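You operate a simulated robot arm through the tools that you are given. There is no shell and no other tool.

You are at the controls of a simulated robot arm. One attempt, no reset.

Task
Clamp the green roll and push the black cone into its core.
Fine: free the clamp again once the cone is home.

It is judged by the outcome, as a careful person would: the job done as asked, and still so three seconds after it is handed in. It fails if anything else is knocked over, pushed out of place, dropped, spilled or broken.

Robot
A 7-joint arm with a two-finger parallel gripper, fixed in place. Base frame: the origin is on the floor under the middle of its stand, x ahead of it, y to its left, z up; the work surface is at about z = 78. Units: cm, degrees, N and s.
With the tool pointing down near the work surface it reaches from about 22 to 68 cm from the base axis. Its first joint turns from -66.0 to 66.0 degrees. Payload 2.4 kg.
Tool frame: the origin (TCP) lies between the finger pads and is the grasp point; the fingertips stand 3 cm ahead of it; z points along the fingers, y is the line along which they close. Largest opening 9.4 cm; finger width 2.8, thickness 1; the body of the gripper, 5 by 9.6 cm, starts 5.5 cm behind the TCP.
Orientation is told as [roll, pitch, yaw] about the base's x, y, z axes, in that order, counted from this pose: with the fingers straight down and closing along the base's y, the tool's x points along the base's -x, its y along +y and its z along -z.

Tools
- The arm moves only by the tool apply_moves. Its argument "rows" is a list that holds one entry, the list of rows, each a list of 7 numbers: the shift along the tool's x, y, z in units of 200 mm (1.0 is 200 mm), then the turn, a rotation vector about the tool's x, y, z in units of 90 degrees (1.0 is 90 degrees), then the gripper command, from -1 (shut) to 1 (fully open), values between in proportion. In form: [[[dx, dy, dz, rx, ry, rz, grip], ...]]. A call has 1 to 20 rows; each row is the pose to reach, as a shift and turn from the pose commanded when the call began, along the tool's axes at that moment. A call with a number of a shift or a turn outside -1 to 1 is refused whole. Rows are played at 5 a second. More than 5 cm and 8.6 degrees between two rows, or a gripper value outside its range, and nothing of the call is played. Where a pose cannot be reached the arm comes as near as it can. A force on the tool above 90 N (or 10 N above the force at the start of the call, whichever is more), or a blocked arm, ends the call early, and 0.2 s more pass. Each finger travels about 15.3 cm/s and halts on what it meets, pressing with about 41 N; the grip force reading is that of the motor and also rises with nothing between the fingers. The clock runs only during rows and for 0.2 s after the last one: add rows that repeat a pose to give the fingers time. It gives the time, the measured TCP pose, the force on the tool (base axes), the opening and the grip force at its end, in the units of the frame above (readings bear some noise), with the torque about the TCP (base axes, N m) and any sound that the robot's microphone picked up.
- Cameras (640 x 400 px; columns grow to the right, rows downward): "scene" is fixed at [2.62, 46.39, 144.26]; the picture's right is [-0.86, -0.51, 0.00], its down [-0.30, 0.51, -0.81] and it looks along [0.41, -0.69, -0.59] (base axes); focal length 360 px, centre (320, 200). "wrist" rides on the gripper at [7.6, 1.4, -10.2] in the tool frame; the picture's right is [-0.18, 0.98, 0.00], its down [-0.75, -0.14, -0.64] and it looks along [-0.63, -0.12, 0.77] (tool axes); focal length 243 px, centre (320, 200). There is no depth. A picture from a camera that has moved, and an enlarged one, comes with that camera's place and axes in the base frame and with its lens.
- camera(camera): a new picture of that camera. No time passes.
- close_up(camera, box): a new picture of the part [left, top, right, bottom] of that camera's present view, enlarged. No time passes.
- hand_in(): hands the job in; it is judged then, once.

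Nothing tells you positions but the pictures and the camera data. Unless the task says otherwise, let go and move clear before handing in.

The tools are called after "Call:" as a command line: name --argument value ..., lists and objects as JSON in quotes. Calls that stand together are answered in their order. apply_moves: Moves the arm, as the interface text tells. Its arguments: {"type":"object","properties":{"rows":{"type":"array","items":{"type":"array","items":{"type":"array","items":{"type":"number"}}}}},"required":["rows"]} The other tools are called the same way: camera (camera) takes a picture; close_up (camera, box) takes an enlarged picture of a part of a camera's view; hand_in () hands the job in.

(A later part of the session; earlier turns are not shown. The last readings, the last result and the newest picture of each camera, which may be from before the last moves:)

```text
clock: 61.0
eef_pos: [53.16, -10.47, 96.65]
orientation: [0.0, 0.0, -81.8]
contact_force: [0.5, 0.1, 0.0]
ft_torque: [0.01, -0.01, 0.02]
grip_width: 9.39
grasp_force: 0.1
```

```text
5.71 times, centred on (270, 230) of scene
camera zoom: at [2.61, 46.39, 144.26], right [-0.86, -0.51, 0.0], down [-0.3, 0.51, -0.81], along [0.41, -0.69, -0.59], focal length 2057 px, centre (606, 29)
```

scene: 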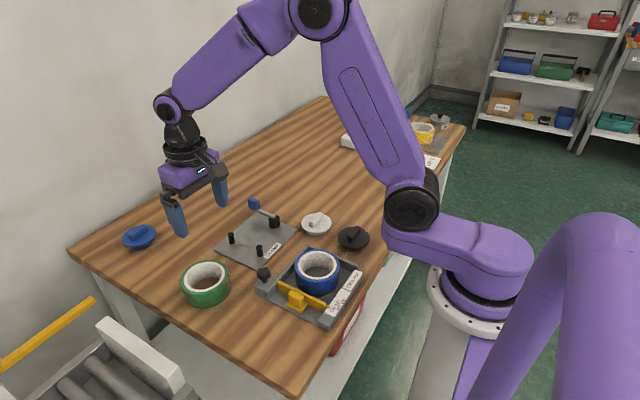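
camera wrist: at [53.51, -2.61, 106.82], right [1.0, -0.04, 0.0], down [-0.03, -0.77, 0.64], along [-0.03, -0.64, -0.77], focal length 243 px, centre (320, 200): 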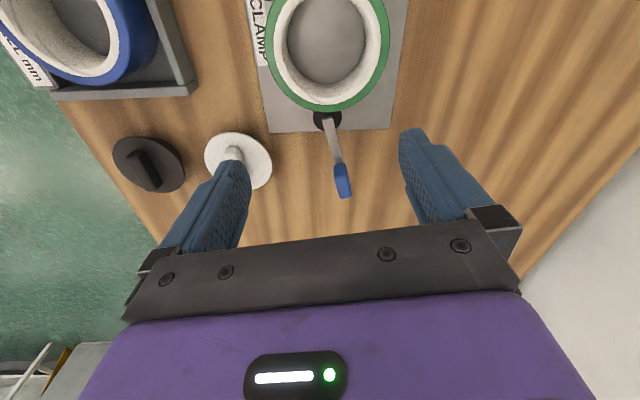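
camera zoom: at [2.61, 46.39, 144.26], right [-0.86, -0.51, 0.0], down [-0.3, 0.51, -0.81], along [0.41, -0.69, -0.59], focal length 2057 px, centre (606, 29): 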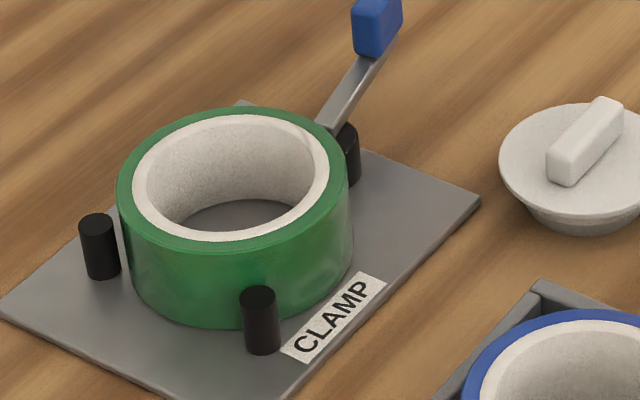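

Call:
close_up --camera "scene" --box '[236, 225, 266, 245]'

Call:
close_up --camera "scene" --box '[256, 235, 286, 258]'

```text
16.00 times, centred on (251, 235) of scene
camera zoom: at [2.61, 46.39, 144.26], right [-0.86, -0.51, 0.0], down [-0.3, 0.51, -0.81], along [0.41, -0.69, -0.59], focal length 5759 px, centre (1424, -360)
```

zoom: 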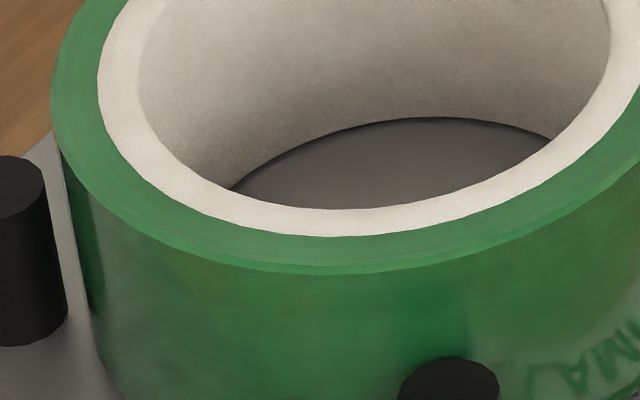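

```text
16.00 times, centred on (271, 246) of scene
camera zoom: at [2.61, 46.39, 144.26], right [-0.86, -0.51, 0.0], down [-0.3, 0.51, -0.81], along [0.41, -0.69, -0.59], focal length 5759 px, centre (1104, -544)
```

zoom: 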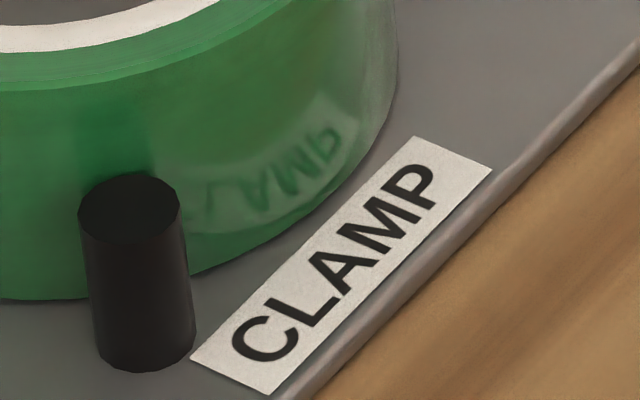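

The far pin still shows a gap of a few millimetres to the roll, so the roll may not be seated on both pins. I'll shift the camera toward +y to look down on both pins.

Call:
apply_moves --rows '[[[0.1, 0, 0, 0, 0, 0, 1], [0.22, 0, 0, 0, 0, 0, 1], [0.34, 0, 0, 0, 0, 0, 1], [0.4, 0, 0, 0, 0, 0, 1], [0.4, 0, 0, 0, 0, 0, 1]]]'

Call:
camera --camera "wrist"

Call:
close_up --camera "wrist" --box '[235, 10, 425, 130]'

```text
clock: 62.2
eef_pos: [51.93, -2.33, 96.62]
orientation: [0.1, 0.0, -81.7]
contact_force: [-0.1, 0.7, 0.2]
ft_torque: [0.03, 0.02, 0.01]
grip_width: 9.42
grasp_force: 0.1
```

```text
taken
camera wrist: at [52.37, 5.4, 106.77], right [1.0, -0.04, 0.0], down [-0.03, -0.77, 0.64], along [-0.03, -0.64, -0.77], focal length 243 px, centre (320, 200)
```

wrist: 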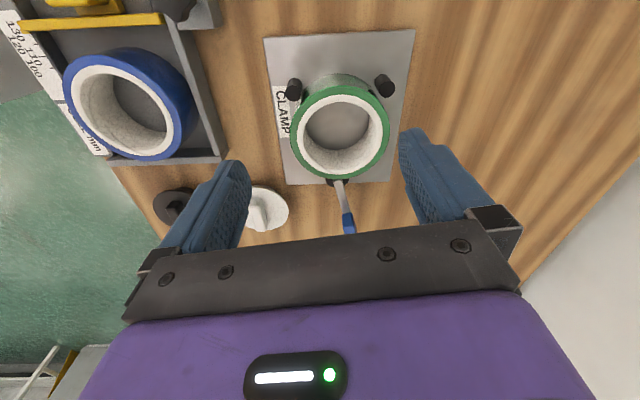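

```text
3.33 times, centred on (330, 70) of wrist
camera zoom: at [52.37, 5.4, 106.77], right [1.0, -0.04, 0.0], down [-0.03, -0.77, 0.64], along [-0.03, -0.64, -0.77], focal length 809 px, centre (287, 633)
```

zoom: 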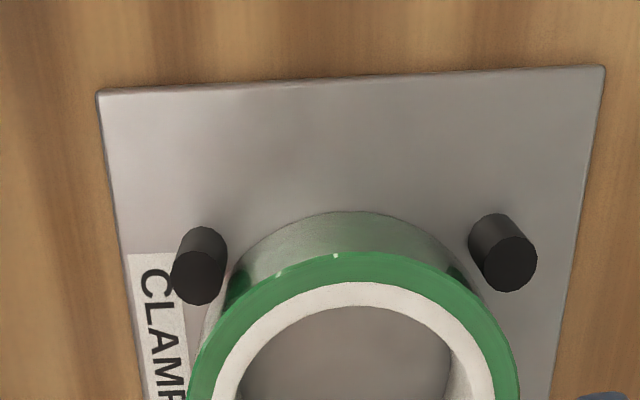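

Call:
close_up --camera "wrist" --box '[275, 65, 325, 110]'

Call:
close_up --camera "wrist" --box '[360, 60, 410, 105]'

Call:
close_up --camera "wrist" --box '[300, 140, 390, 240]'

```text
8.89 times, centred on (300, 88) of wrist
camera zoom: at [52.37, 5.4, 106.77], right [1.0, -0.04, 0.0], down [-0.03, -0.77, 0.64], along [-0.03, -0.64, -0.77], focal length 2157 px, centre (498, 1200)
```

zoom: 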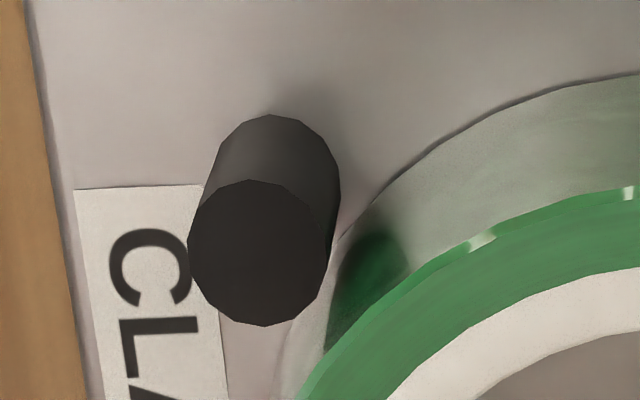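

```text
8.89 times, centred on (385, 82) of wrist
camera zoom: at [52.37, 5.4, 106.77], right [1.0, -0.04, 0.0], down [-0.03, -0.77, 0.64], along [-0.03, -0.64, -0.77], focal length 2157 px, centre (-258, 1244)
```

zoom: 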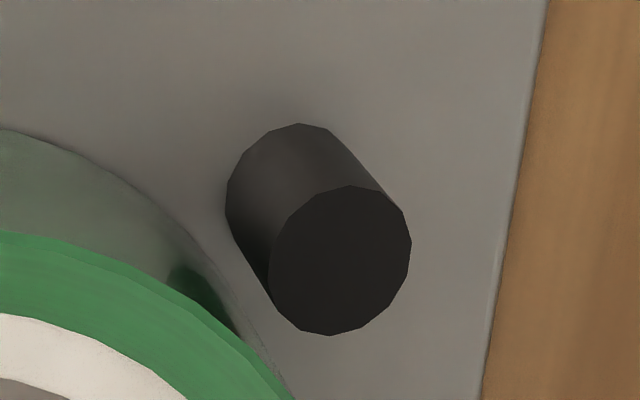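

```text
4.00 times, centred on (345, 190) of wrist
camera zoom: at [52.37, 5.4, 106.77], right [1.0, -0.04, 0.0], down [-0.03, -0.77, 0.64], along [-0.03, -0.64, -0.77], focal length 970 px, centre (220, 240)
```

zoom: 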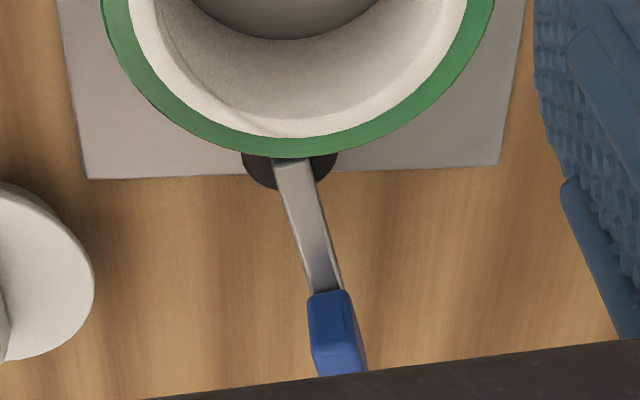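

Neither pin is actually touched (gaps about 2.5 and 4 mm), so the roll was never pushed fully home. I'll put the closed fingertips into the core and gently push the roll toward the pins to test for slack.

Call:
apply_moves --rows '[[[-0.05, 0.02, 0, 0, 0, 0, 0], [-0.12, 0.05, 0, 0, 0, 0, -1], [-0.1965, 0.0759, 0.05, 0, 0, 0, -1], [-0.1965, 0.0759, 0.2, 0, 0, 0, -1], [-0.1965, 0.0759, 0.35, 0, 0, 0, -1], [-0.1965, 0.0759, 0.5, 0, 0, 0, -1], [-0.1965, 0.0759, 0.6, 0, 0, 0, -1], [-0.1965, 0.0759, 0.65, 0, 0, 0, -1], [-0.1965, 0.0759, 0.65, 0, 0, 0, -1]]]'

Call:
camera --camera "wrist"

Call:
close_up --camera "scene" --box '[200, 180, 320, 280]'

```text
clock: 64.2
eef_pos: [53.92, -6.28, 83.6]
orientation: [-0.1, 0.0, -81.7]
contact_force: [0.5, 0.0, -0.1]
ft_torque: [-0.01, 0.02, 0.02]
grip_width: 0.0
grasp_force: 33.5
```

```text
taken
camera wrist: at [54.32, 1.55, 93.59], right [1.0, -0.04, 0.0], down [-0.03, -0.77, 0.64], along [-0.03, -0.64, -0.77], focal length 243 px, centre (320, 200)
```

wrist: 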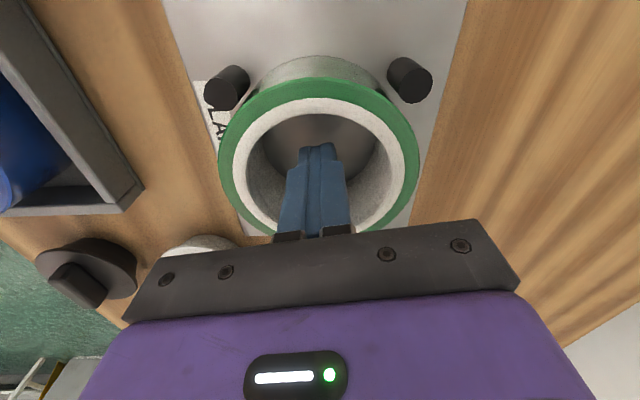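

```text
4.00 times, centred on (260, 230) of scene
camera zoom: at [2.62, 46.39, 144.26], right [-0.86, -0.51, 0.0], down [-0.3, 0.51, -0.81], along [0.41, -0.69, -0.59], focal length 1440 px, centre (560, 80)
```

zoom: 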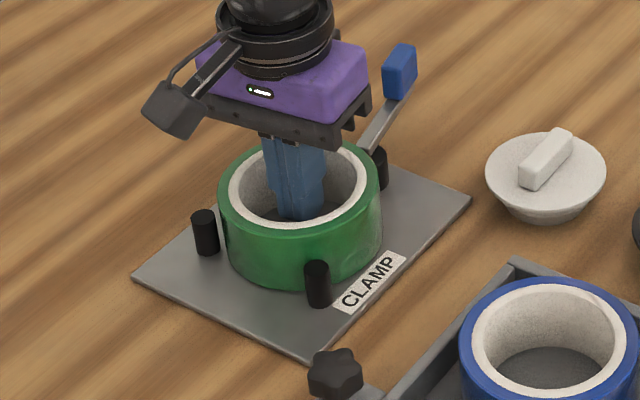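

Call:
apply_moves --rows '[[[0.037, 0.0054, 0, 0, 0, 0, -1], [0.0742, 0.0108, 0, 0, 0, 0, -1], [0.104, 0.0152, 0, 0, 0, 0, -1], [0.1187, 0.0173, 0, 0, 0, 0, -1], [0.1187, 0.0173, 0, 0, 0, 0, -1]]]'

Call:
camera --camera "wrist"

Call:
close_up --camera "scene" --box '[200, 180, 320, 280]'

```text
clock: 65.4
eef_pos: [54.04, -3.81, 83.6]
orientation: [0.0, 0.0, -81.8]
contact_force: [-0.1, -0.7, 0.4]
ft_torque: [-0.03, 0.02, 0.01]
grip_width: 0.01
grasp_force: 33.2
```

```text
taken
camera wrist: at [54.39, 4.03, 93.71], right [1.0, -0.04, 0.0], down [-0.03, -0.77, 0.64], along [-0.03, -0.64, -0.77], focal length 243 px, centre (320, 200)
```

wrist: 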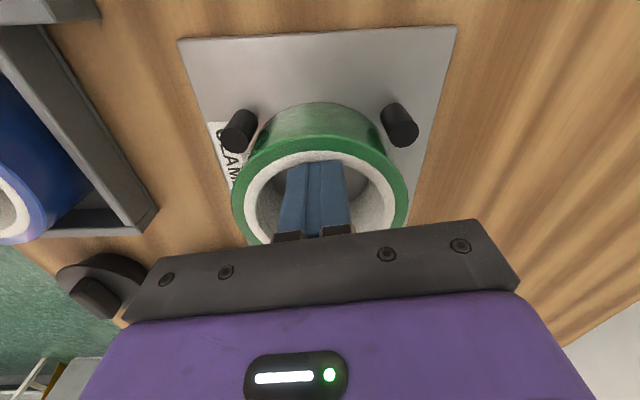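

```text
4.00 times, centred on (260, 230) of scene
camera zoom: at [2.61, 46.39, 144.26], right [-0.86, -0.51, 0.0], down [-0.3, 0.51, -0.81], along [0.41, -0.69, -0.59], focal length 1440 px, centre (560, 80)
```

zoom: 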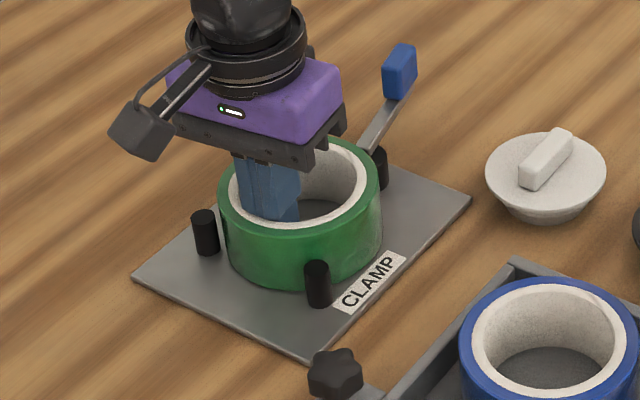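

Call:
apply_moves --rows '[[[0.0074, 0.0011, 0, 0, 0, 0, -1], [0.0148, 0.0022, 0, 0, 0, 0, -1], [0.0148, 0.0022, 0, 0, 0, 0, -1]]]'

Call:
close_up --camera "scene" --box '[200, 180, 320, 280]'

```text
clock: 66.2
eef_pos: [54.03, -3.79, 83.57]
orientation: [0.1, -0.2, -82.0]
contact_force: [3.8, -19.1, -3.0]
ft_torque: [-0.21, -0.01, 0.05]
grip_width: 0.0
grasp_force: 32.7
```

```text
4.00 times, centred on (260, 230) of scene
camera zoom: at [2.63, 46.35, 144.28], right [-0.86, -0.51, 0.0], down [-0.3, 0.51, -0.81], along [0.41, -0.69, -0.59], focal length 1440 px, centre (560, 80)
```

zoom: 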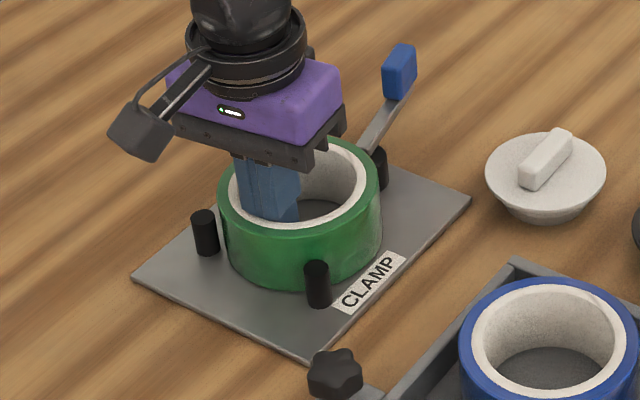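

The roll doesn't budge under a 19 N push toward the pins, so it is held in that direction. I'll test sideways (+x) in the same way to learn whether it is truly clamped.

Call:
apply_moves --rows '[[[-0.02, -0.003, 0, 0, 0, 0, -1], [-0.07, -0.01, 0, 0, 0, 0, -1], [-0.12, -0.0173, 0, 0, 0, 0, -1], [-0.128, 0.032, 0, 0, 0, 0, -1], [-0.135, 0.075, 0, 0, 0, 0, -1], [-0.1365, 0.09, 0, 0, 0, 0, -1], [-0.1365, 0.09, 0, 0, 0, 0, -1]]]'

Call:
camera --camera "wrist"

```text
clock: 67.8
eef_pos: [56.1, -6.02, 83.75]
orientation: [0.0, 0.0, -81.8]
contact_force: [-0.1, 0.8, 0.0]
ft_torque: [0.01, 0.03, 0.0]
grip_width: 0.01
grasp_force: 33.1
```

```text
taken
camera wrist: at [56.53, 1.88, 93.73], right [1.0, -0.04, 0.0], down [-0.03, -0.77, 0.64], along [-0.03, -0.64, -0.77], focal length 243 px, centre (320, 200)
```

wrist: 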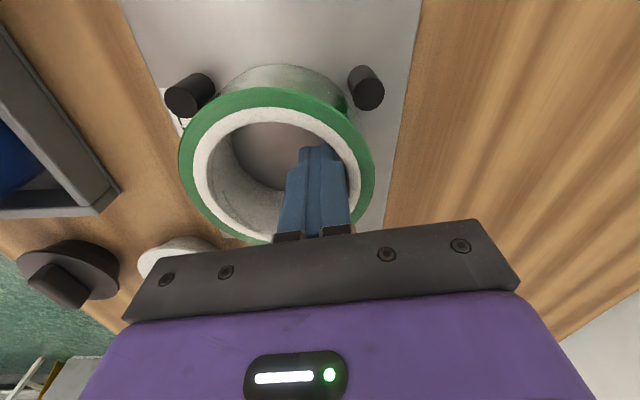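

Call:
apply_moves --rows '[[[-0.0014, 0.0099, 0, 0, 0, 0, -1], [-0.0029, 0.0198, 0, 0, 0, 0, -1], [-0.0036, 0.0247, 0, 0, 0, 0, -1], [-0.0036, 0.0247, 0, 0, 0, 0, -1]]]'

Call:
camera --camera "wrist"

```text
clock: 68.8
eef_pos: [56.7, -5.94, 83.5]
orientation: [-0.2, 0.0, -81.8]
contact_force: [-3.2, 0.1, 0.1]
ft_torque: [0.02, 0.03, 0.01]
grip_width: 0.0
grasp_force: 33.2
```

```text
taken
camera wrist: at [57.02, 1.88, 93.71], right [1.0, -0.04, 0.0], down [-0.03, -0.77, 0.64], along [-0.03, -0.64, -0.77], focal length 243 px, centre (320, 200)
```

wrist: 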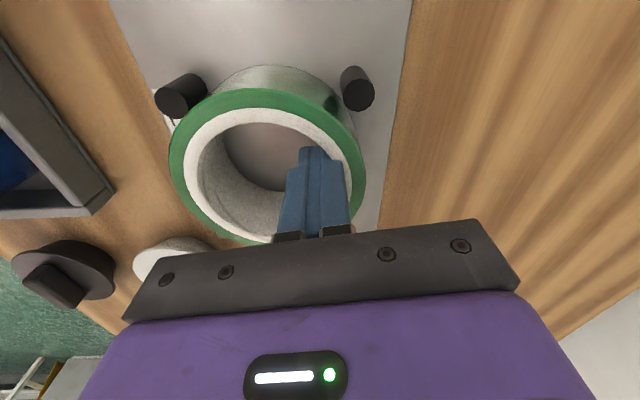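

Call:
apply_moves --rows '[[[-0.0014, 0.0099, 0, 0, 0, 0, -1], [-0.0022, 0.0148, 0, 0, 0, 0, -1], [-0.0022, 0.0148, 0, 0, 0, 0, -1]]]'

Call:
close_up --camera "wrist" --box '[140, 40, 400, 240]'

Call:
close_up --camera "scene" --box '[236, 225, 266, 245]'

```text
clock: 69.6
eef_pos: [56.65, -5.85, 83.64]
orientation: [-0.5, 0.1, -81.8]
contact_force: [-22.0, 0.9, 8.8]
ft_torque: [-0.03, 0.18, 0.14]
grip_width: 0.01
grasp_force: 33.0
```

```text
2.00 times, centred on (270, 140) of wrist
camera zoom: at [57.15, 1.87, 93.66], right [1.0, -0.04, -0.01], down [-0.03, -0.77, 0.64], along [-0.03, -0.64, -0.77], focal length 485 px, centre (420, 320)
```

zoom: 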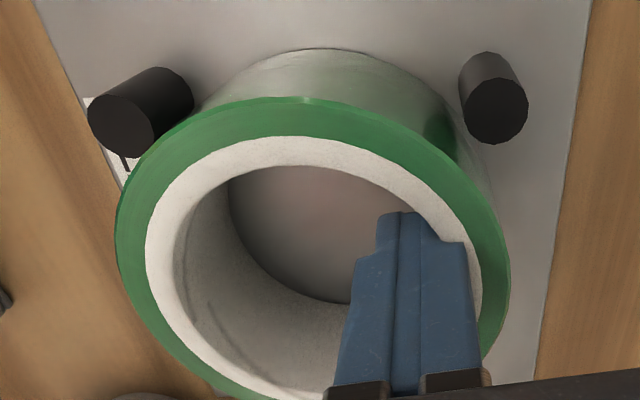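

```text
16.00 times, centred on (251, 235) of scene
camera zoom: at [2.55, 46.39, 144.27], right [-0.86, -0.51, 0.0], down [-0.3, 0.51, -0.81], along [0.41, -0.69, -0.59], focal length 5759 px, centre (1424, -360)
```

zoom: 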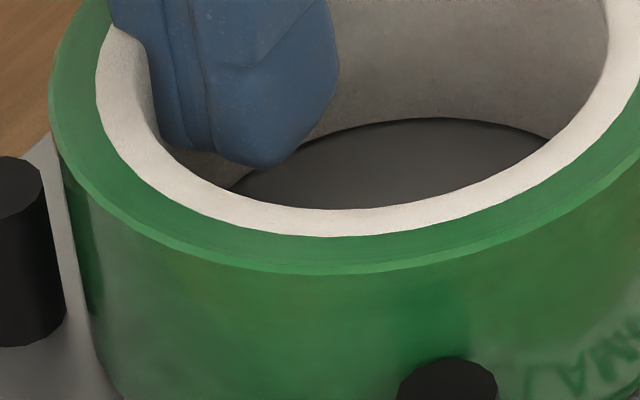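

The roll stays put under 22 N sideways as well, so it really is clamped. I'll withdraw the fingers from the core and go to the black cone.

Call:
apply_moves --rows '[[[0.005, -0.035, 0, 0, 0, 0, -1], [0.018, -0.125, 0, 0, 0, 0, -1], [0.018, -0.125, -0.1, 0, 0, 0, -1], [0.018, -0.125, -0.25, 0, 0, 0, -1], [0.018, -0.125, -0.4, 0, 0, 0, -1], [0.018, -0.125, -0.55, 0, 0, 0, -1], [0.018, -0.125, -0.65, 0, 0, 0, -1], [0.018, -0.125, -0.65, 0, 0, 0, -1]]]'

Call:
camera --camera "wrist"

Call:
close_up --camera "scene" --box '[200, 180, 380, 290]'

```text
clock: 71.4
eef_pos: [54.32, -5.88, 96.58]
orientation: [0.0, -0.1, -81.7]
contact_force: [-0.5, -0.5, 1.3]
ft_torque: [0.03, 0.01, 0.02]
grip_width: 0.0
grasp_force: 32.5
```

```text
taken
camera wrist: at [54.75, 1.95, 106.71], right [1.0, -0.04, 0.0], down [-0.03, -0.77, 0.64], along [-0.03, -0.64, -0.77], focal length 243 px, centre (320, 200)
```

wrist: 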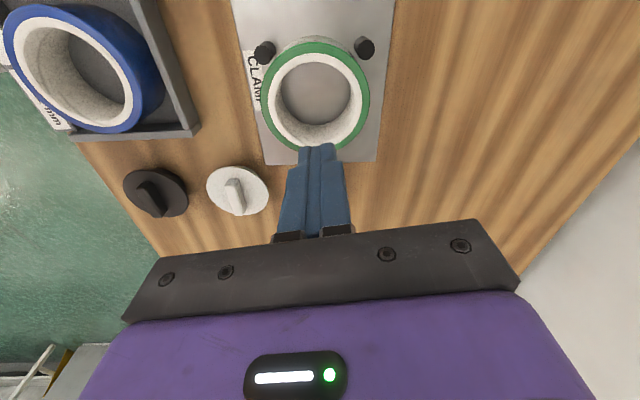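

```text
3.56 times, centred on (290, 235) of scene
camera zoom: at [2.61, 46.39, 144.26], right [-0.86, -0.51, 0.0], down [-0.3, 0.51, -0.81], along [0.41, -0.69, -0.59], focal length 1280 px, centre (427, 76)
```

zoom: 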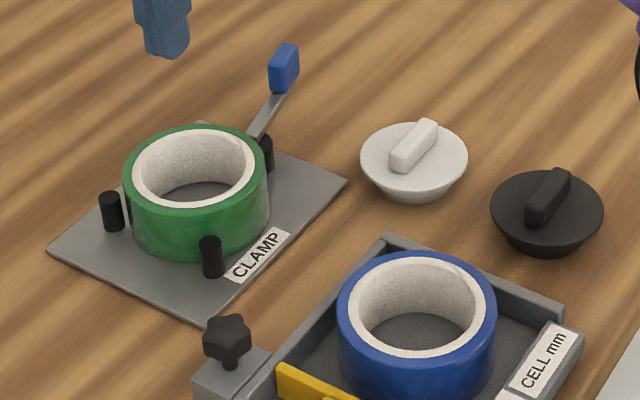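

Call:
apply_moves --rows '[[[-0.05, -0.14, 0, 0, 0, 0, -0.5], [-0.1, -0.28, 0, 0, 0, 0, 0], [-0.15, -0.42, 0, 0, 0, 0, 0.3], [-0.2, -0.56, 0, 0, 0, 0, 0.3], [-0.25, -0.7, 0, 0, 0, 0, 0.3], [-0.3, -0.84, 0, 0, 0, 0, 0.3], [-0.34, -0.95, 0, 0, 0, 0, 0.3], [-0.34, -0.95, 0, 0, 0, 0, 0.3]]]'

Call:
camera --camera "wrist"

```text
clock: 73.2
eef_pos: [36.54, -15.54, 96.38]
orientation: [0.0, 0.0, -81.8]
contact_force: [0.2, 0.2, 0.0]
ft_torque: [0.01, -0.02, 0.01]
grip_width: 6.1
grasp_force: 0.0
```

```text
taken
camera wrist: at [36.88, -7.7, 106.57], right [1.0, -0.04, 0.0], down [-0.03, -0.77, 0.64], along [-0.03, -0.64, -0.77], focal length 243 px, centre (320, 200)
```

wrist: 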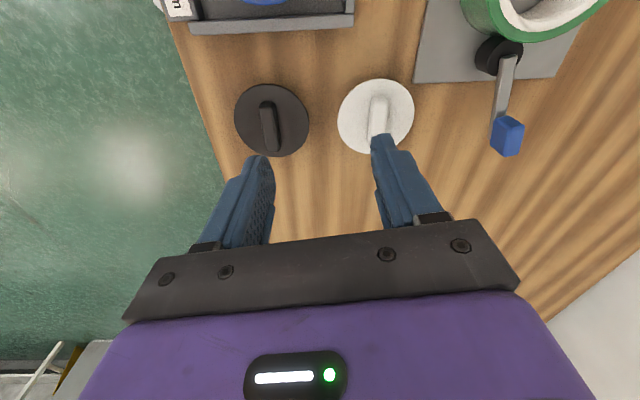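

Call:
close_up --camera "wrist" --box '[225, 70, 325, 170]'

Call:
close_up --camera "wrist" --box '[440, 0, 600, 160]'

```text
4.00 times, centred on (275, 120) of wrist
camera zoom: at [36.88, -7.7, 106.57], right [1.0, -0.04, 0.0], down [-0.03, -0.77, 0.64], along [-0.03, -0.64, -0.77], focal length 970 px, centre (500, 520)
```

zoom: 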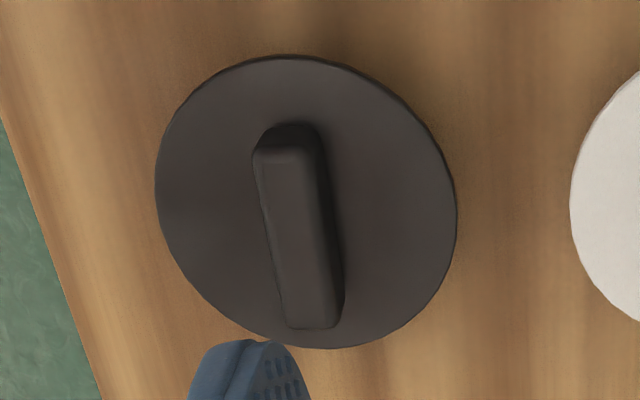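

```text
2.50 times, centred on (520, 80) of wrist
camera zoom: at [36.88, -7.7, 106.57], right [1.0, -0.04, 0.0], down [-0.03, -0.77, 0.64], along [-0.03, -0.64, -0.77], focal length 606 px, centre (-180, 500)
```

zoom: 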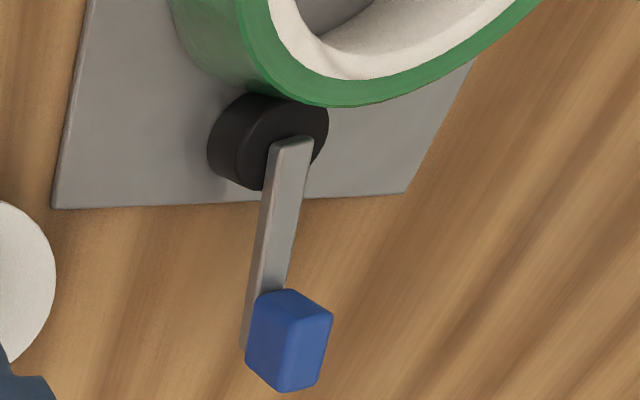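

The black cone's disc is centred near (31.2, −18.0), with its ridge running almost along y. I'll move above it, align the fingers across the ridge and have a closer look.

Call:
apply_moves --rows '[[[-0.03, -0.1, 0, 0, 0, 0.04, 0.1], [-0.06, -0.2, 0.05, 0, 0, 0.08, 0], [-0.0835, -0.283, 0.15, 0, 0, 0.113, 0], [-0.0835, -0.283, 0.25, 0, 0, 0.113, 0], [-0.0835, -0.283, 0.3, 0, 0, 0.113, 0], [-0.0835, -0.283, 0.3, 0, 0, 0.113, 0]]]'

Call:
camera --camera "wrist"

Call:
close_up --camera "wrist" --box '[240, 60, 400, 180]'

Call:
close_up --camera "scene" --box '[300, 170, 400, 260]'

```text
clock: 74.6
eef_pos: [31.32, -17.88, 90.44]
orientation: [0.0, -0.1, -91.9]
contact_force: [-0.5, 0.5, 0.0]
ft_torque: [-0.01, 0.0, -0.04]
grip_width: 4.7
grasp_force: 0.1
```

```text
taken
camera wrist: at [32.96, -10.15, 100.65], right [0.98, -0.22, 0.0], down [-0.17, -0.75, 0.64], along [-0.14, -0.63, -0.77], focal length 243 px, centre (320, 200)
```

wrist: 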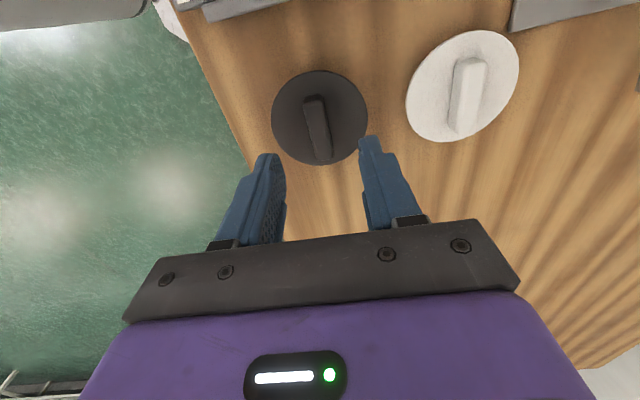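

```text
3.33 times, centred on (320, 120) of wrist
camera zoom: at [32.96, -10.15, 100.65], right [0.98, -0.22, 0.0], down [-0.17, -0.75, 0.64], along [-0.14, -0.63, -0.77], focal length 809 px, centre (320, 467)
```

zoom: 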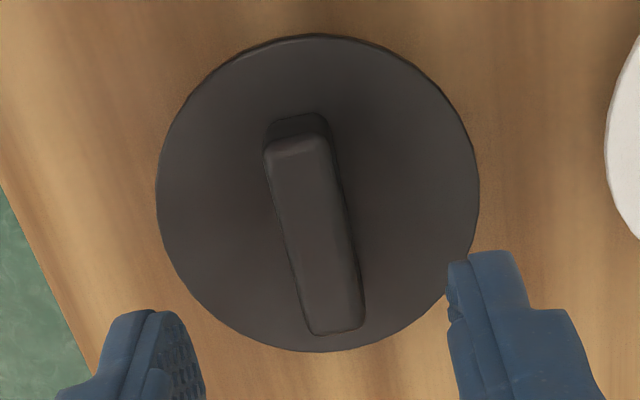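

```text
4.44 times, centred on (350, 215) of scene
camera zoom: at [2.62, 46.39, 144.26], right [-0.86, -0.51, 0.0], down [-0.3, 0.51, -0.81], along [0.41, -0.69, -0.59], focal length 1600 px, centre (187, 133)
```

zoom: 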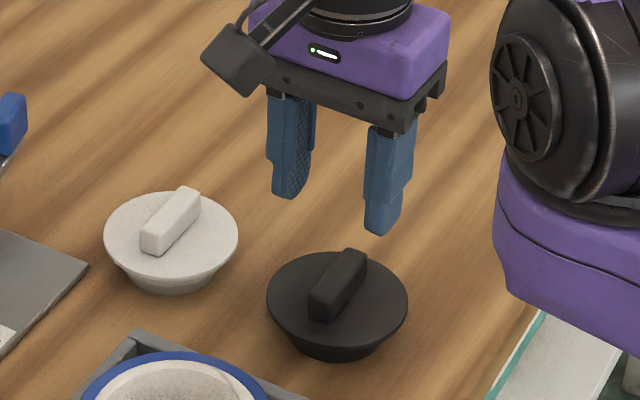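

The ridge is about 4.8 cm long and 1.4 cm thick, its top is at z ≈ 82.7 and the disc top is at about 80.5. I'll descend astride the ridge with the tips just above the disc and close.

Call:
apply_moves --rows '[[[-0.004, -0.005, 0.1, 0, 0, 0, 0], [-0.004, -0.005, 0.2, 0, 0, 0, 0], [-0.004, -0.005, 0.28, 0, 0, 0, 0], [-0.004, -0.005, 0.32, 0, 0, 0, 0], [-0.004, -0.005, 0.327, 0, 0, 0, 0], [-0.004, -0.005, 0.327, 0, 0, 0, 0]]]'

Call:
close_up --camera "scene" --box '[300, 190, 400, 260]'

Call:
camera --camera "wrist"

```text
clock: 76.0
eef_pos: [31.16, -18.01, 84.07]
orientation: [0.0, 0.0, -91.9]
contact_force: [-1.1, -0.3, -0.1]
ft_torque: [0.02, -0.03, 0.03]
grip_width: 4.68
grasp_force: 0.1
```

```text
5.71 times, centred on (350, 225) of scene
camera zoom: at [2.62, 46.39, 144.26], right [-0.86, -0.51, 0.0], down [-0.3, 0.51, -0.81], along [0.41, -0.69, -0.59], focal length 2057 px, centre (149, 57)
```

zoom: 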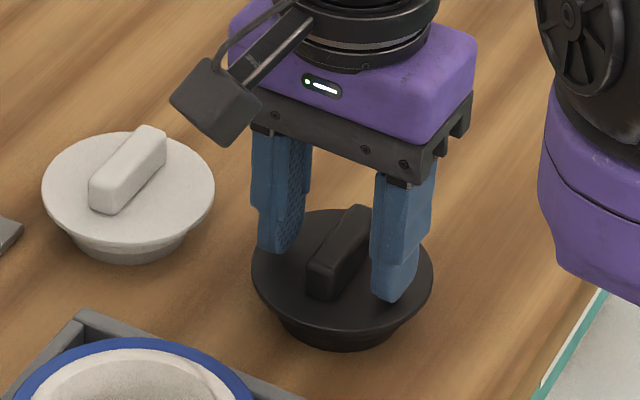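

```text
taken
camera wrist: at [32.82, -10.25, 94.11], right [0.98, -0.22, 0.0], down [-0.17, -0.75, 0.64], along [-0.14, -0.63, -0.77], focal length 243 px, centre (320, 200)
```

wrist: 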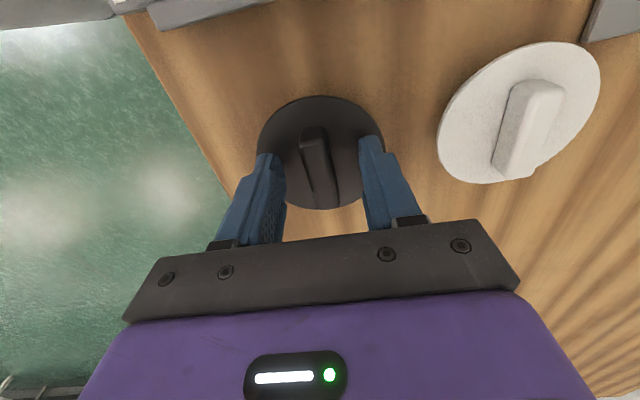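

Call:
apply_moves --rows '[[[0, 0, 0.008, 0, 0, 0, 0], [0, 0, 0.015, 0, 0, 0, 0], [0, 0, 0.015, 0, 0, 0, -0.4], [0, 0, 0.015, 0, 0, 0, -1], [0, 0, 0.015, 0, 0, 0, -1], [0, 0, 0.015, 0, 0, 0, -1]]]'

Call:
close_up --camera "scene" --box '[300, 190, 400, 260]'

Call:
camera --camera "wrist"

```text
clock: 77.4
eef_pos: [31.01, -18.07, 83.86]
orientation: [0.0, 0.0, -91.9]
contact_force: [-1.2, 0.8, -0.7]
ft_torque: [-0.02, 0.03, -0.01]
grip_width: 1.45
grasp_force: 41.1
```

```text
5.71 times, centred on (350, 225) of scene
camera zoom: at [2.62, 46.39, 144.26], right [-0.86, -0.51, 0.0], down [-0.3, 0.51, -0.81], along [0.41, -0.69, -0.59], focal length 2057 px, centre (149, 57)
```

zoom: 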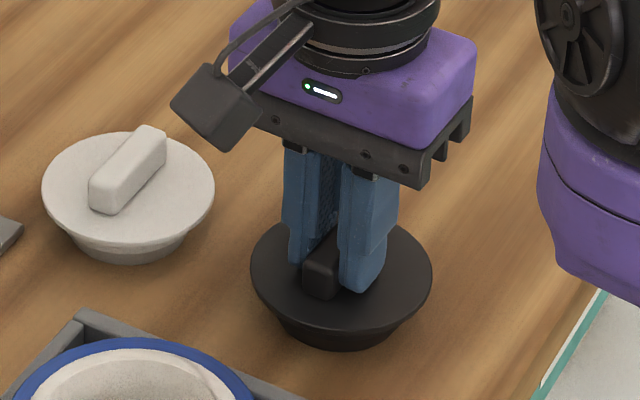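

```text
taken
camera wrist: at [32.81, -10.29, 93.84], right [0.98, -0.22, 0.0], down [-0.17, -0.75, 0.64], along [-0.14, -0.63, -0.77], focal length 243 px, centre (320, 200)
```

wrist: 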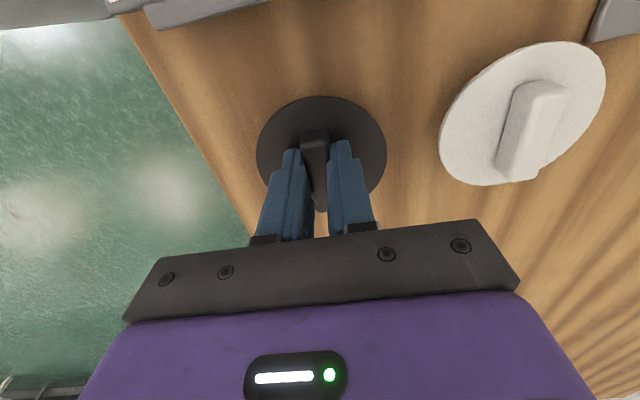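

The cone is gripped on its ridge (1.45 cm, 41 N). I'll lift it and carry it toward the roll.

Call:
apply_moves --rows '[[[0, 0, -0.05, 0, 0, 0, -1], [0, 0, -0.15, 0, 0, 0, -1], [0, 0, -0.28, 0, 0, 0, -1], [0, 0, -0.4, 0, 0, 0, -1], [0, 0, -0.5, 0, 0, 0, -1], [0, 0, -0.53, 0, 0, 0, -1], [0, 0, -0.53, 0, 0, 0, -1]]]'

Call:
camera --camera "wrist"

Call:
close_up --camera "scene" --box '[280, 140, 420, 260]'

```text
clock: 79.0
eef_pos: [31.15, -17.95, 94.3]
orientation: [0.1, 0.0, -91.9]
contact_force: [-0.5, 0.0, 0.0]
ft_torque: [-0.01, 0.01, -0.01]
grip_width: 1.46
grasp_force: 41.1
```

```text
taken
camera wrist: at [32.85, -10.37, 104.37], right [0.98, -0.22, 0.0], down [-0.17, -0.75, 0.64], along [-0.14, -0.63, -0.77], focal length 243 px, centre (320, 200)
```

wrist: 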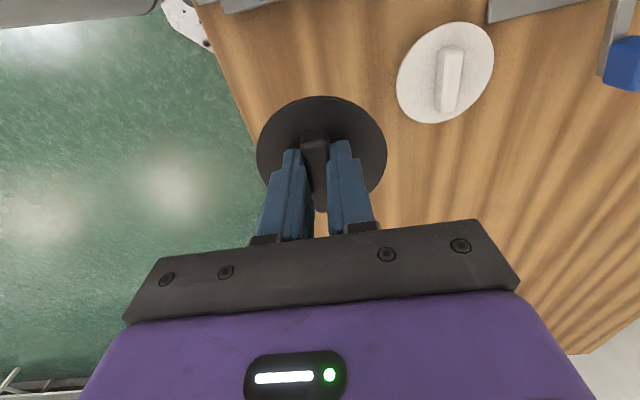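

```text
3.33 times, centred on (350, 200) of scene
camera zoom: at [2.62, 46.39, 144.26], right [-0.86, -0.51, 0.0], down [-0.3, 0.51, -0.81], along [0.41, -0.69, -0.59], focal length 1200 px, centre (220, 200)
```

zoom: 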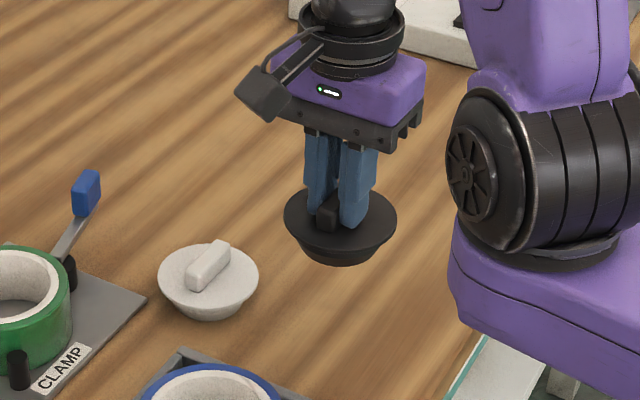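

Call:
close_up --camera "wrist" --box '[245, 80, 400, 220]'

```text
2.86 times, centred on (322, 150) of wrist
camera zoom: at [32.85, -10.37, 104.37], right [0.98, -0.22, 0.0], down [-0.17, -0.75, 0.64], along [-0.14, -0.63, -0.77], focal length 693 px, centre (313, 343)
```

zoom: 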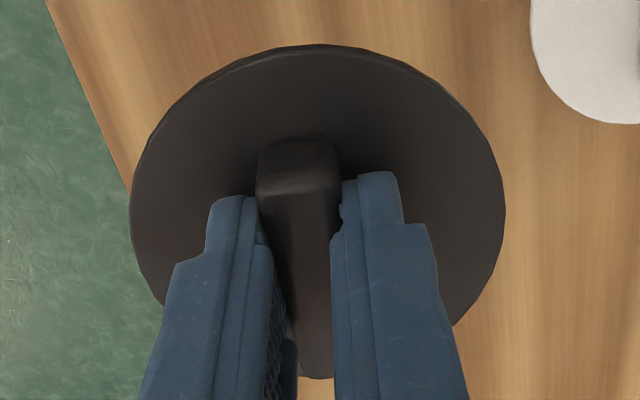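

The cone is held and hangs level. I'll carry it in two stages to a point above the roll's core, high enough to clear everything.

Call:
apply_moves --rows '[[[0.04, 0.07, 0, 0, 0, 0, -1], [0.1, 0.17, 0, 0, 0, 0, -1], [0.16, 0.28, 0, 0, 0, 0, -1], [0.22, 0.39, 0, 0, 0, 0, -1], [0.28, 0.5, 0, 0, 0, 0, -1], [0.34, 0.6, 0, 0, 0, 0, -1], [0.4, 0.7, 0, 0, 0, 0, -1], [0.46, 0.8, 0, 0, 0, 0, -1], [0.52, 0.9, 0, 0, 0, 0, -1], [0.55, 0.96, 0, 0, 0, 0, -1], [0.55, 0.96, 0, 0, 0, 0, -1]]]'

Call:
camera --camera "wrist"

Call:
close_up --camera "scene" --box '[200, 140, 360, 280]'

```text
clock: 81.4
eef_pos: [50.8, -7.61, 94.27]
orientation: [0.0, 0.0, -92.0]
contact_force: [-0.4, 0.5, -0.6]
ft_torque: [0.02, 0.03, 0.0]
grip_width: 1.47
grasp_force: 41.0
```

```text
taken
camera wrist: at [52.53, 0.03, 104.48], right [0.98, -0.22, 0.0], down [-0.17, -0.75, 0.64], along [-0.14, -0.63, -0.77], focal length 243 px, centre (320, 200)
```

wrist: 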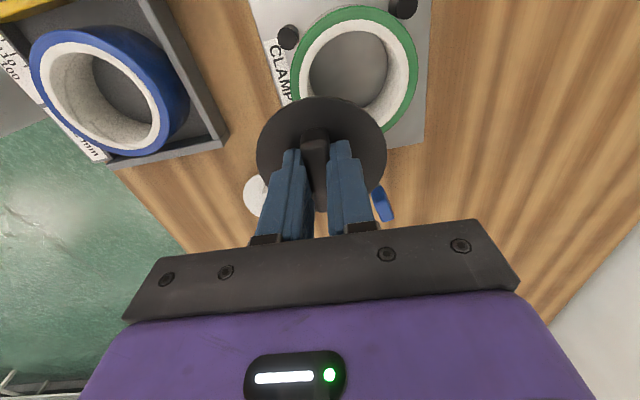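

```text
2.86 times, centred on (280, 210) of scene
camera zoom: at [2.62, 46.39, 144.26], right [-0.86, -0.51, 0.0], down [-0.3, 0.51, -0.81], along [0.41, -0.69, -0.59], focal length 1028 px, centre (434, 171)
```

zoom: 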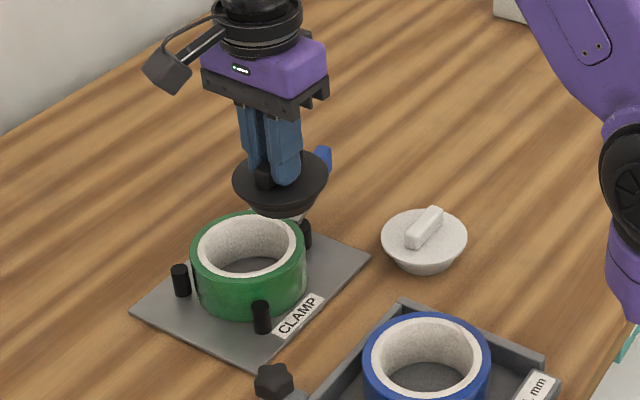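

Call:
close_up --camera "wrist" --box '[260, 0, 440, 150]'

```text
2.67 times, centred on (350, 75) of wrist
camera zoom: at [52.53, 0.03, 104.48], right [0.98, -0.22, 0.0], down [-0.17, -0.75, 0.64], along [-0.14, -0.63, -0.77], focal length 647 px, centre (240, 533)
```

zoom: 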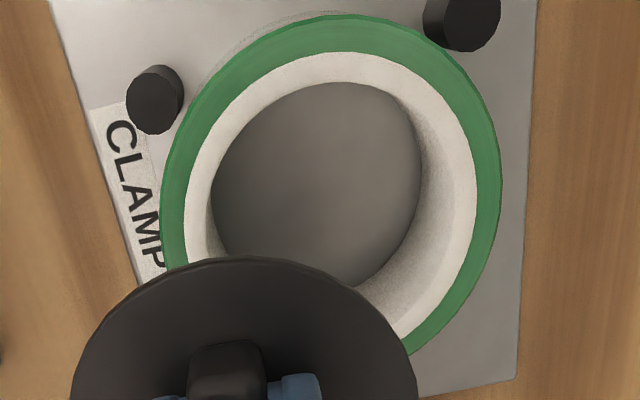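

The roll's core centre comes out at tool offset (1.55, 3.07) cm and the cone's centre at about (−0.4, 0). I'll shift by the difference and lower until the cone's tip is just above the roll.

Call:
apply_moves --rows '[[[0.03, 0.05, 0, 0, 0, 0, -1], [0.07, 0.11, 0, 0, 0, 0, -1], [0.0975, 0.1535, 0, 0, 0, 0, -1], [0.0975, 0.1535, 0.06, 0, 0, 0, -1], [0.0975, 0.1535, 0.14, 0, 0, 0, -1], [0.0975, 0.1535, 0.2, 0, 0, 0, -1], [0.0975, 0.1535, 0.2, 0, 0, 0, -1]]]'

Call:
camera --camera "wrist"

Call:
close_up --camera "scene" --box '[200, 160, 320, 270]'

```text
clock: 83.0
eef_pos: [53.83, -5.85, 90.31]
orientation: [0.0, 0.0, -91.9]
contact_force: [1.0, 0.8, -1.3]
ft_torque: [0.02, -0.01, -0.02]
grip_width: 1.47
grasp_force: 41.2
```

```text
taken
camera wrist: at [55.59, 1.82, 100.45], right [0.98, -0.22, 0.0], down [-0.17, -0.75, 0.64], along [-0.14, -0.63, -0.77], focal length 243 px, centre (320, 200)
```

wrist: 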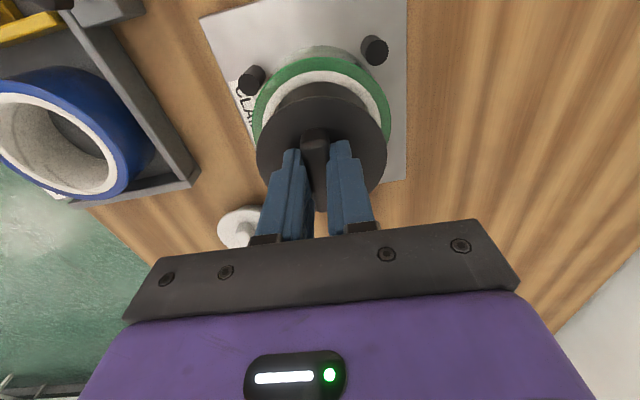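

```text
3.64 times, centred on (260, 215) of scene
camera zoom: at [2.62, 46.39, 144.26], right [-0.86, -0.51, 0.0], down [-0.3, 0.51, -0.81], along [0.41, -0.69, -0.59], focal length 1309 px, centre (538, 146)
```

zoom: 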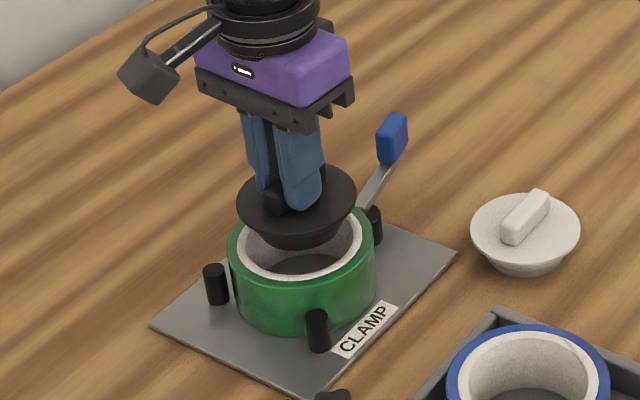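

Alignment looks good in both views. I'll lower the cone's nose into the core slowly.

Call:
apply_moves --rows '[[[0, 0, 0.02, 0, 0, 0, -1], [0, 0, 0.045, 0, 0, 0, -1], [0, 0, 0.07, 0, 0, 0, -1], [0, 0, 0.09, 0, 0, 0, -1], [0, 0, 0.105, 0, 0, 0, -1], [0, 0, 0.105, 0, 0, 0, -1]]]'

Call:
camera --camera "wrist"

Call:
close_up --camera "scene" --box '[200, 160, 320, 270]'

```text
clock: 84.4
eef_pos: [53.86, -5.9, 88.16]
orientation: [-0.1, 0.0, -91.9]
contact_force: [0.3, 0.3, 0.1]
ft_torque: [0.06, 0.02, 0.05]
grip_width: 1.44
grasp_force: 41.1
```

```text
taken
camera wrist: at [55.59, 1.84, 98.26], right [0.98, -0.22, 0.0], down [-0.17, -0.75, 0.64], along [-0.14, -0.63, -0.77], focal length 243 px, centre (320, 200)
```

wrist: 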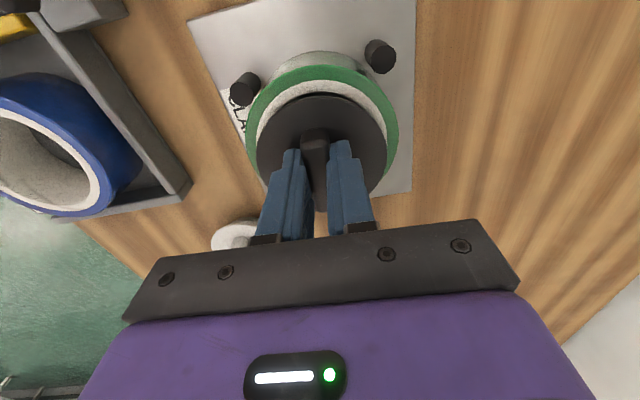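

```text
3.64 times, centred on (260, 215) of scene
camera zoom: at [2.62, 46.39, 144.26], right [-0.86, -0.51, 0.0], down [-0.3, 0.51, -0.81], along [0.41, -0.69, -0.59], focal length 1309 px, centre (538, 146)
```

zoom: 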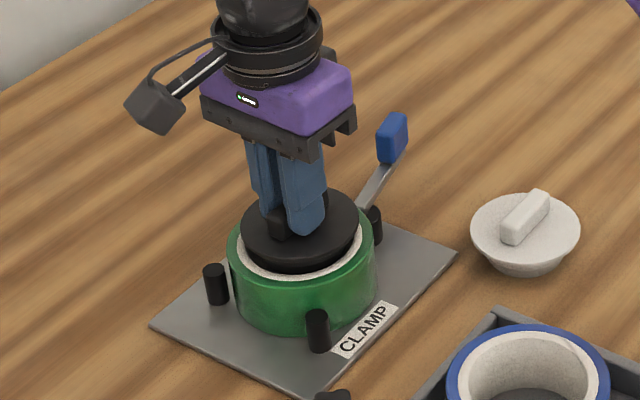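

Call:
apply_moves --rows '[[[0, 0, 0.01, 0, 0, 0, -1], [0, 0, 0.02, 0, 0, 0, -1], [0, 0, 0.03, 0, 0, 0, -1], [0, 0, 0.04, 0, 0, 0, -1], [0, 0, 0.04, 0, 0, 0, -1]]]'

Call:
close_up --camera "scene" --box '[220, 180, 310, 260]'

Call:
camera --camera "wrist"

```text
clock: 85.6
eef_pos: [53.79, -5.82, 87.49]
orientation: [0.1, -0.1, -92.0]
contact_force: [0.1, 0.5, 0.1]
ft_torque: [-0.02, 0.01, -0.01]
grip_width: 1.47
grasp_force: 41.1
```

```text
5.00 times, centred on (265, 220) of scene
camera zoom: at [2.62, 46.39, 144.26], right [-0.86, -0.51, 0.0], down [-0.3, 0.51, -0.81], along [0.41, -0.69, -0.59], focal length 1800 px, centre (595, 100)
```

zoom: 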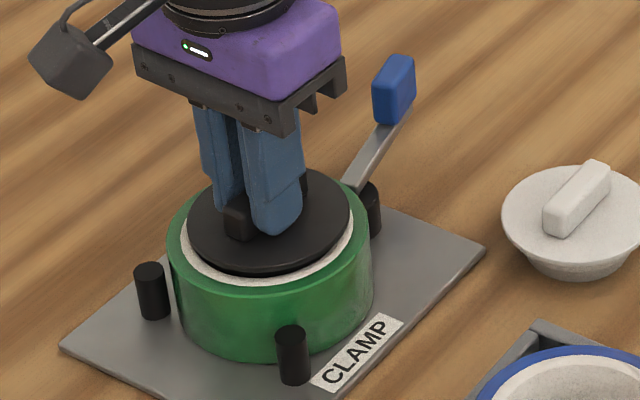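

```text
taken
camera wrist: at [55.6, 1.85, 97.52], right [0.98, -0.22, 0.0], down [-0.17, -0.75, 0.64], along [-0.14, -0.63, -0.77], focal length 243 px, centre (320, 200)
```

wrist: 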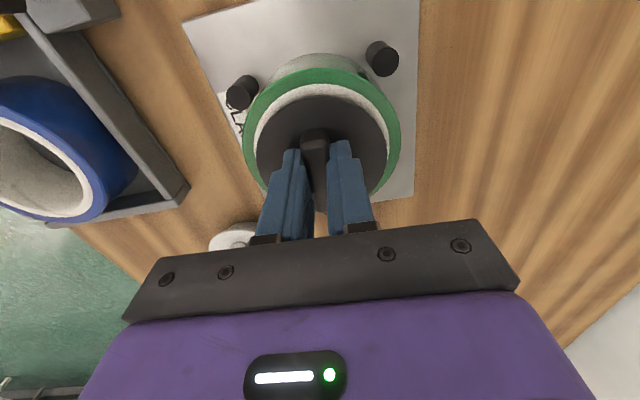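

Call:
apply_moves --rows '[[[0, 0, 0.008, 0, 0, 0, -1], [0, 0, 0.016, 0, 0, 0, -1], [0, 0, 0.024, 0, 0, 0, -1], [0, 0, 0.024, 0, 0, 0, -1]]]'

Call:
close_up --camera "scene" --box '[220, 180, 310, 260]'

```text
clock: 86.6
eef_pos: [53.75, -5.7, 86.98]
orientation: [-0.1, -0.1, -92.0]
contact_force: [-1.0, -0.4, 1.3]
ft_torque: [-0.06, 0.03, -0.05]
grip_width: 1.47
grasp_force: 41.4
```

```text
5.00 times, centred on (265, 220) of scene
camera zoom: at [2.61, 46.39, 144.26], right [-0.86, -0.51, 0.0], down [-0.3, 0.51, -0.81], along [0.41, -0.69, -0.59], focal length 1800 px, centre (595, 100)
```

zoom: 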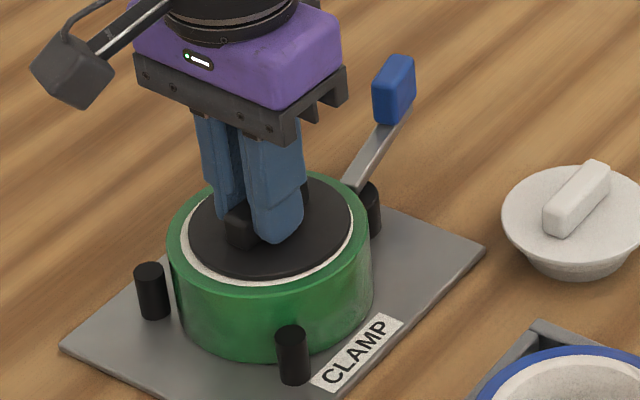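

Call:
apply_moves --rows '[[[0, 0, 0.006, 0, 0, 0, -1], [0, 0, 0.012, 0, 0, 0, -1], [0, 0, 0.012, 0, 0, 0, -1]]]'

Call:
close_up --camera "scene" --box '[220, 180, 310, 260]'

```text
clock: 87.4
eef_pos: [53.73, -5.73, 86.79]
orientation: [0.1, 0.0, -91.9]
contact_force: [-7.5, 2.5, 32.9]
ft_torque: [0.07, 0.29, -0.06]
grip_width: 1.46
grasp_force: 41.2
```

```text
5.00 times, centred on (265, 220) of scene
camera zoom: at [2.54, 46.41, 144.26], right [-0.86, -0.51, 0.0], down [-0.3, 0.51, -0.81], along [0.41, -0.69, -0.59], focal length 1800 px, centre (595, 100)
```

zoom: 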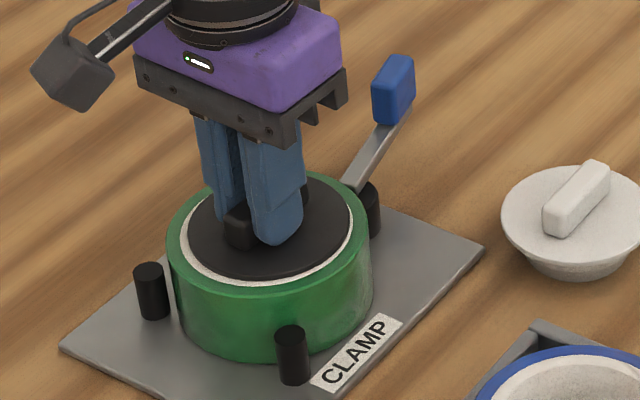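

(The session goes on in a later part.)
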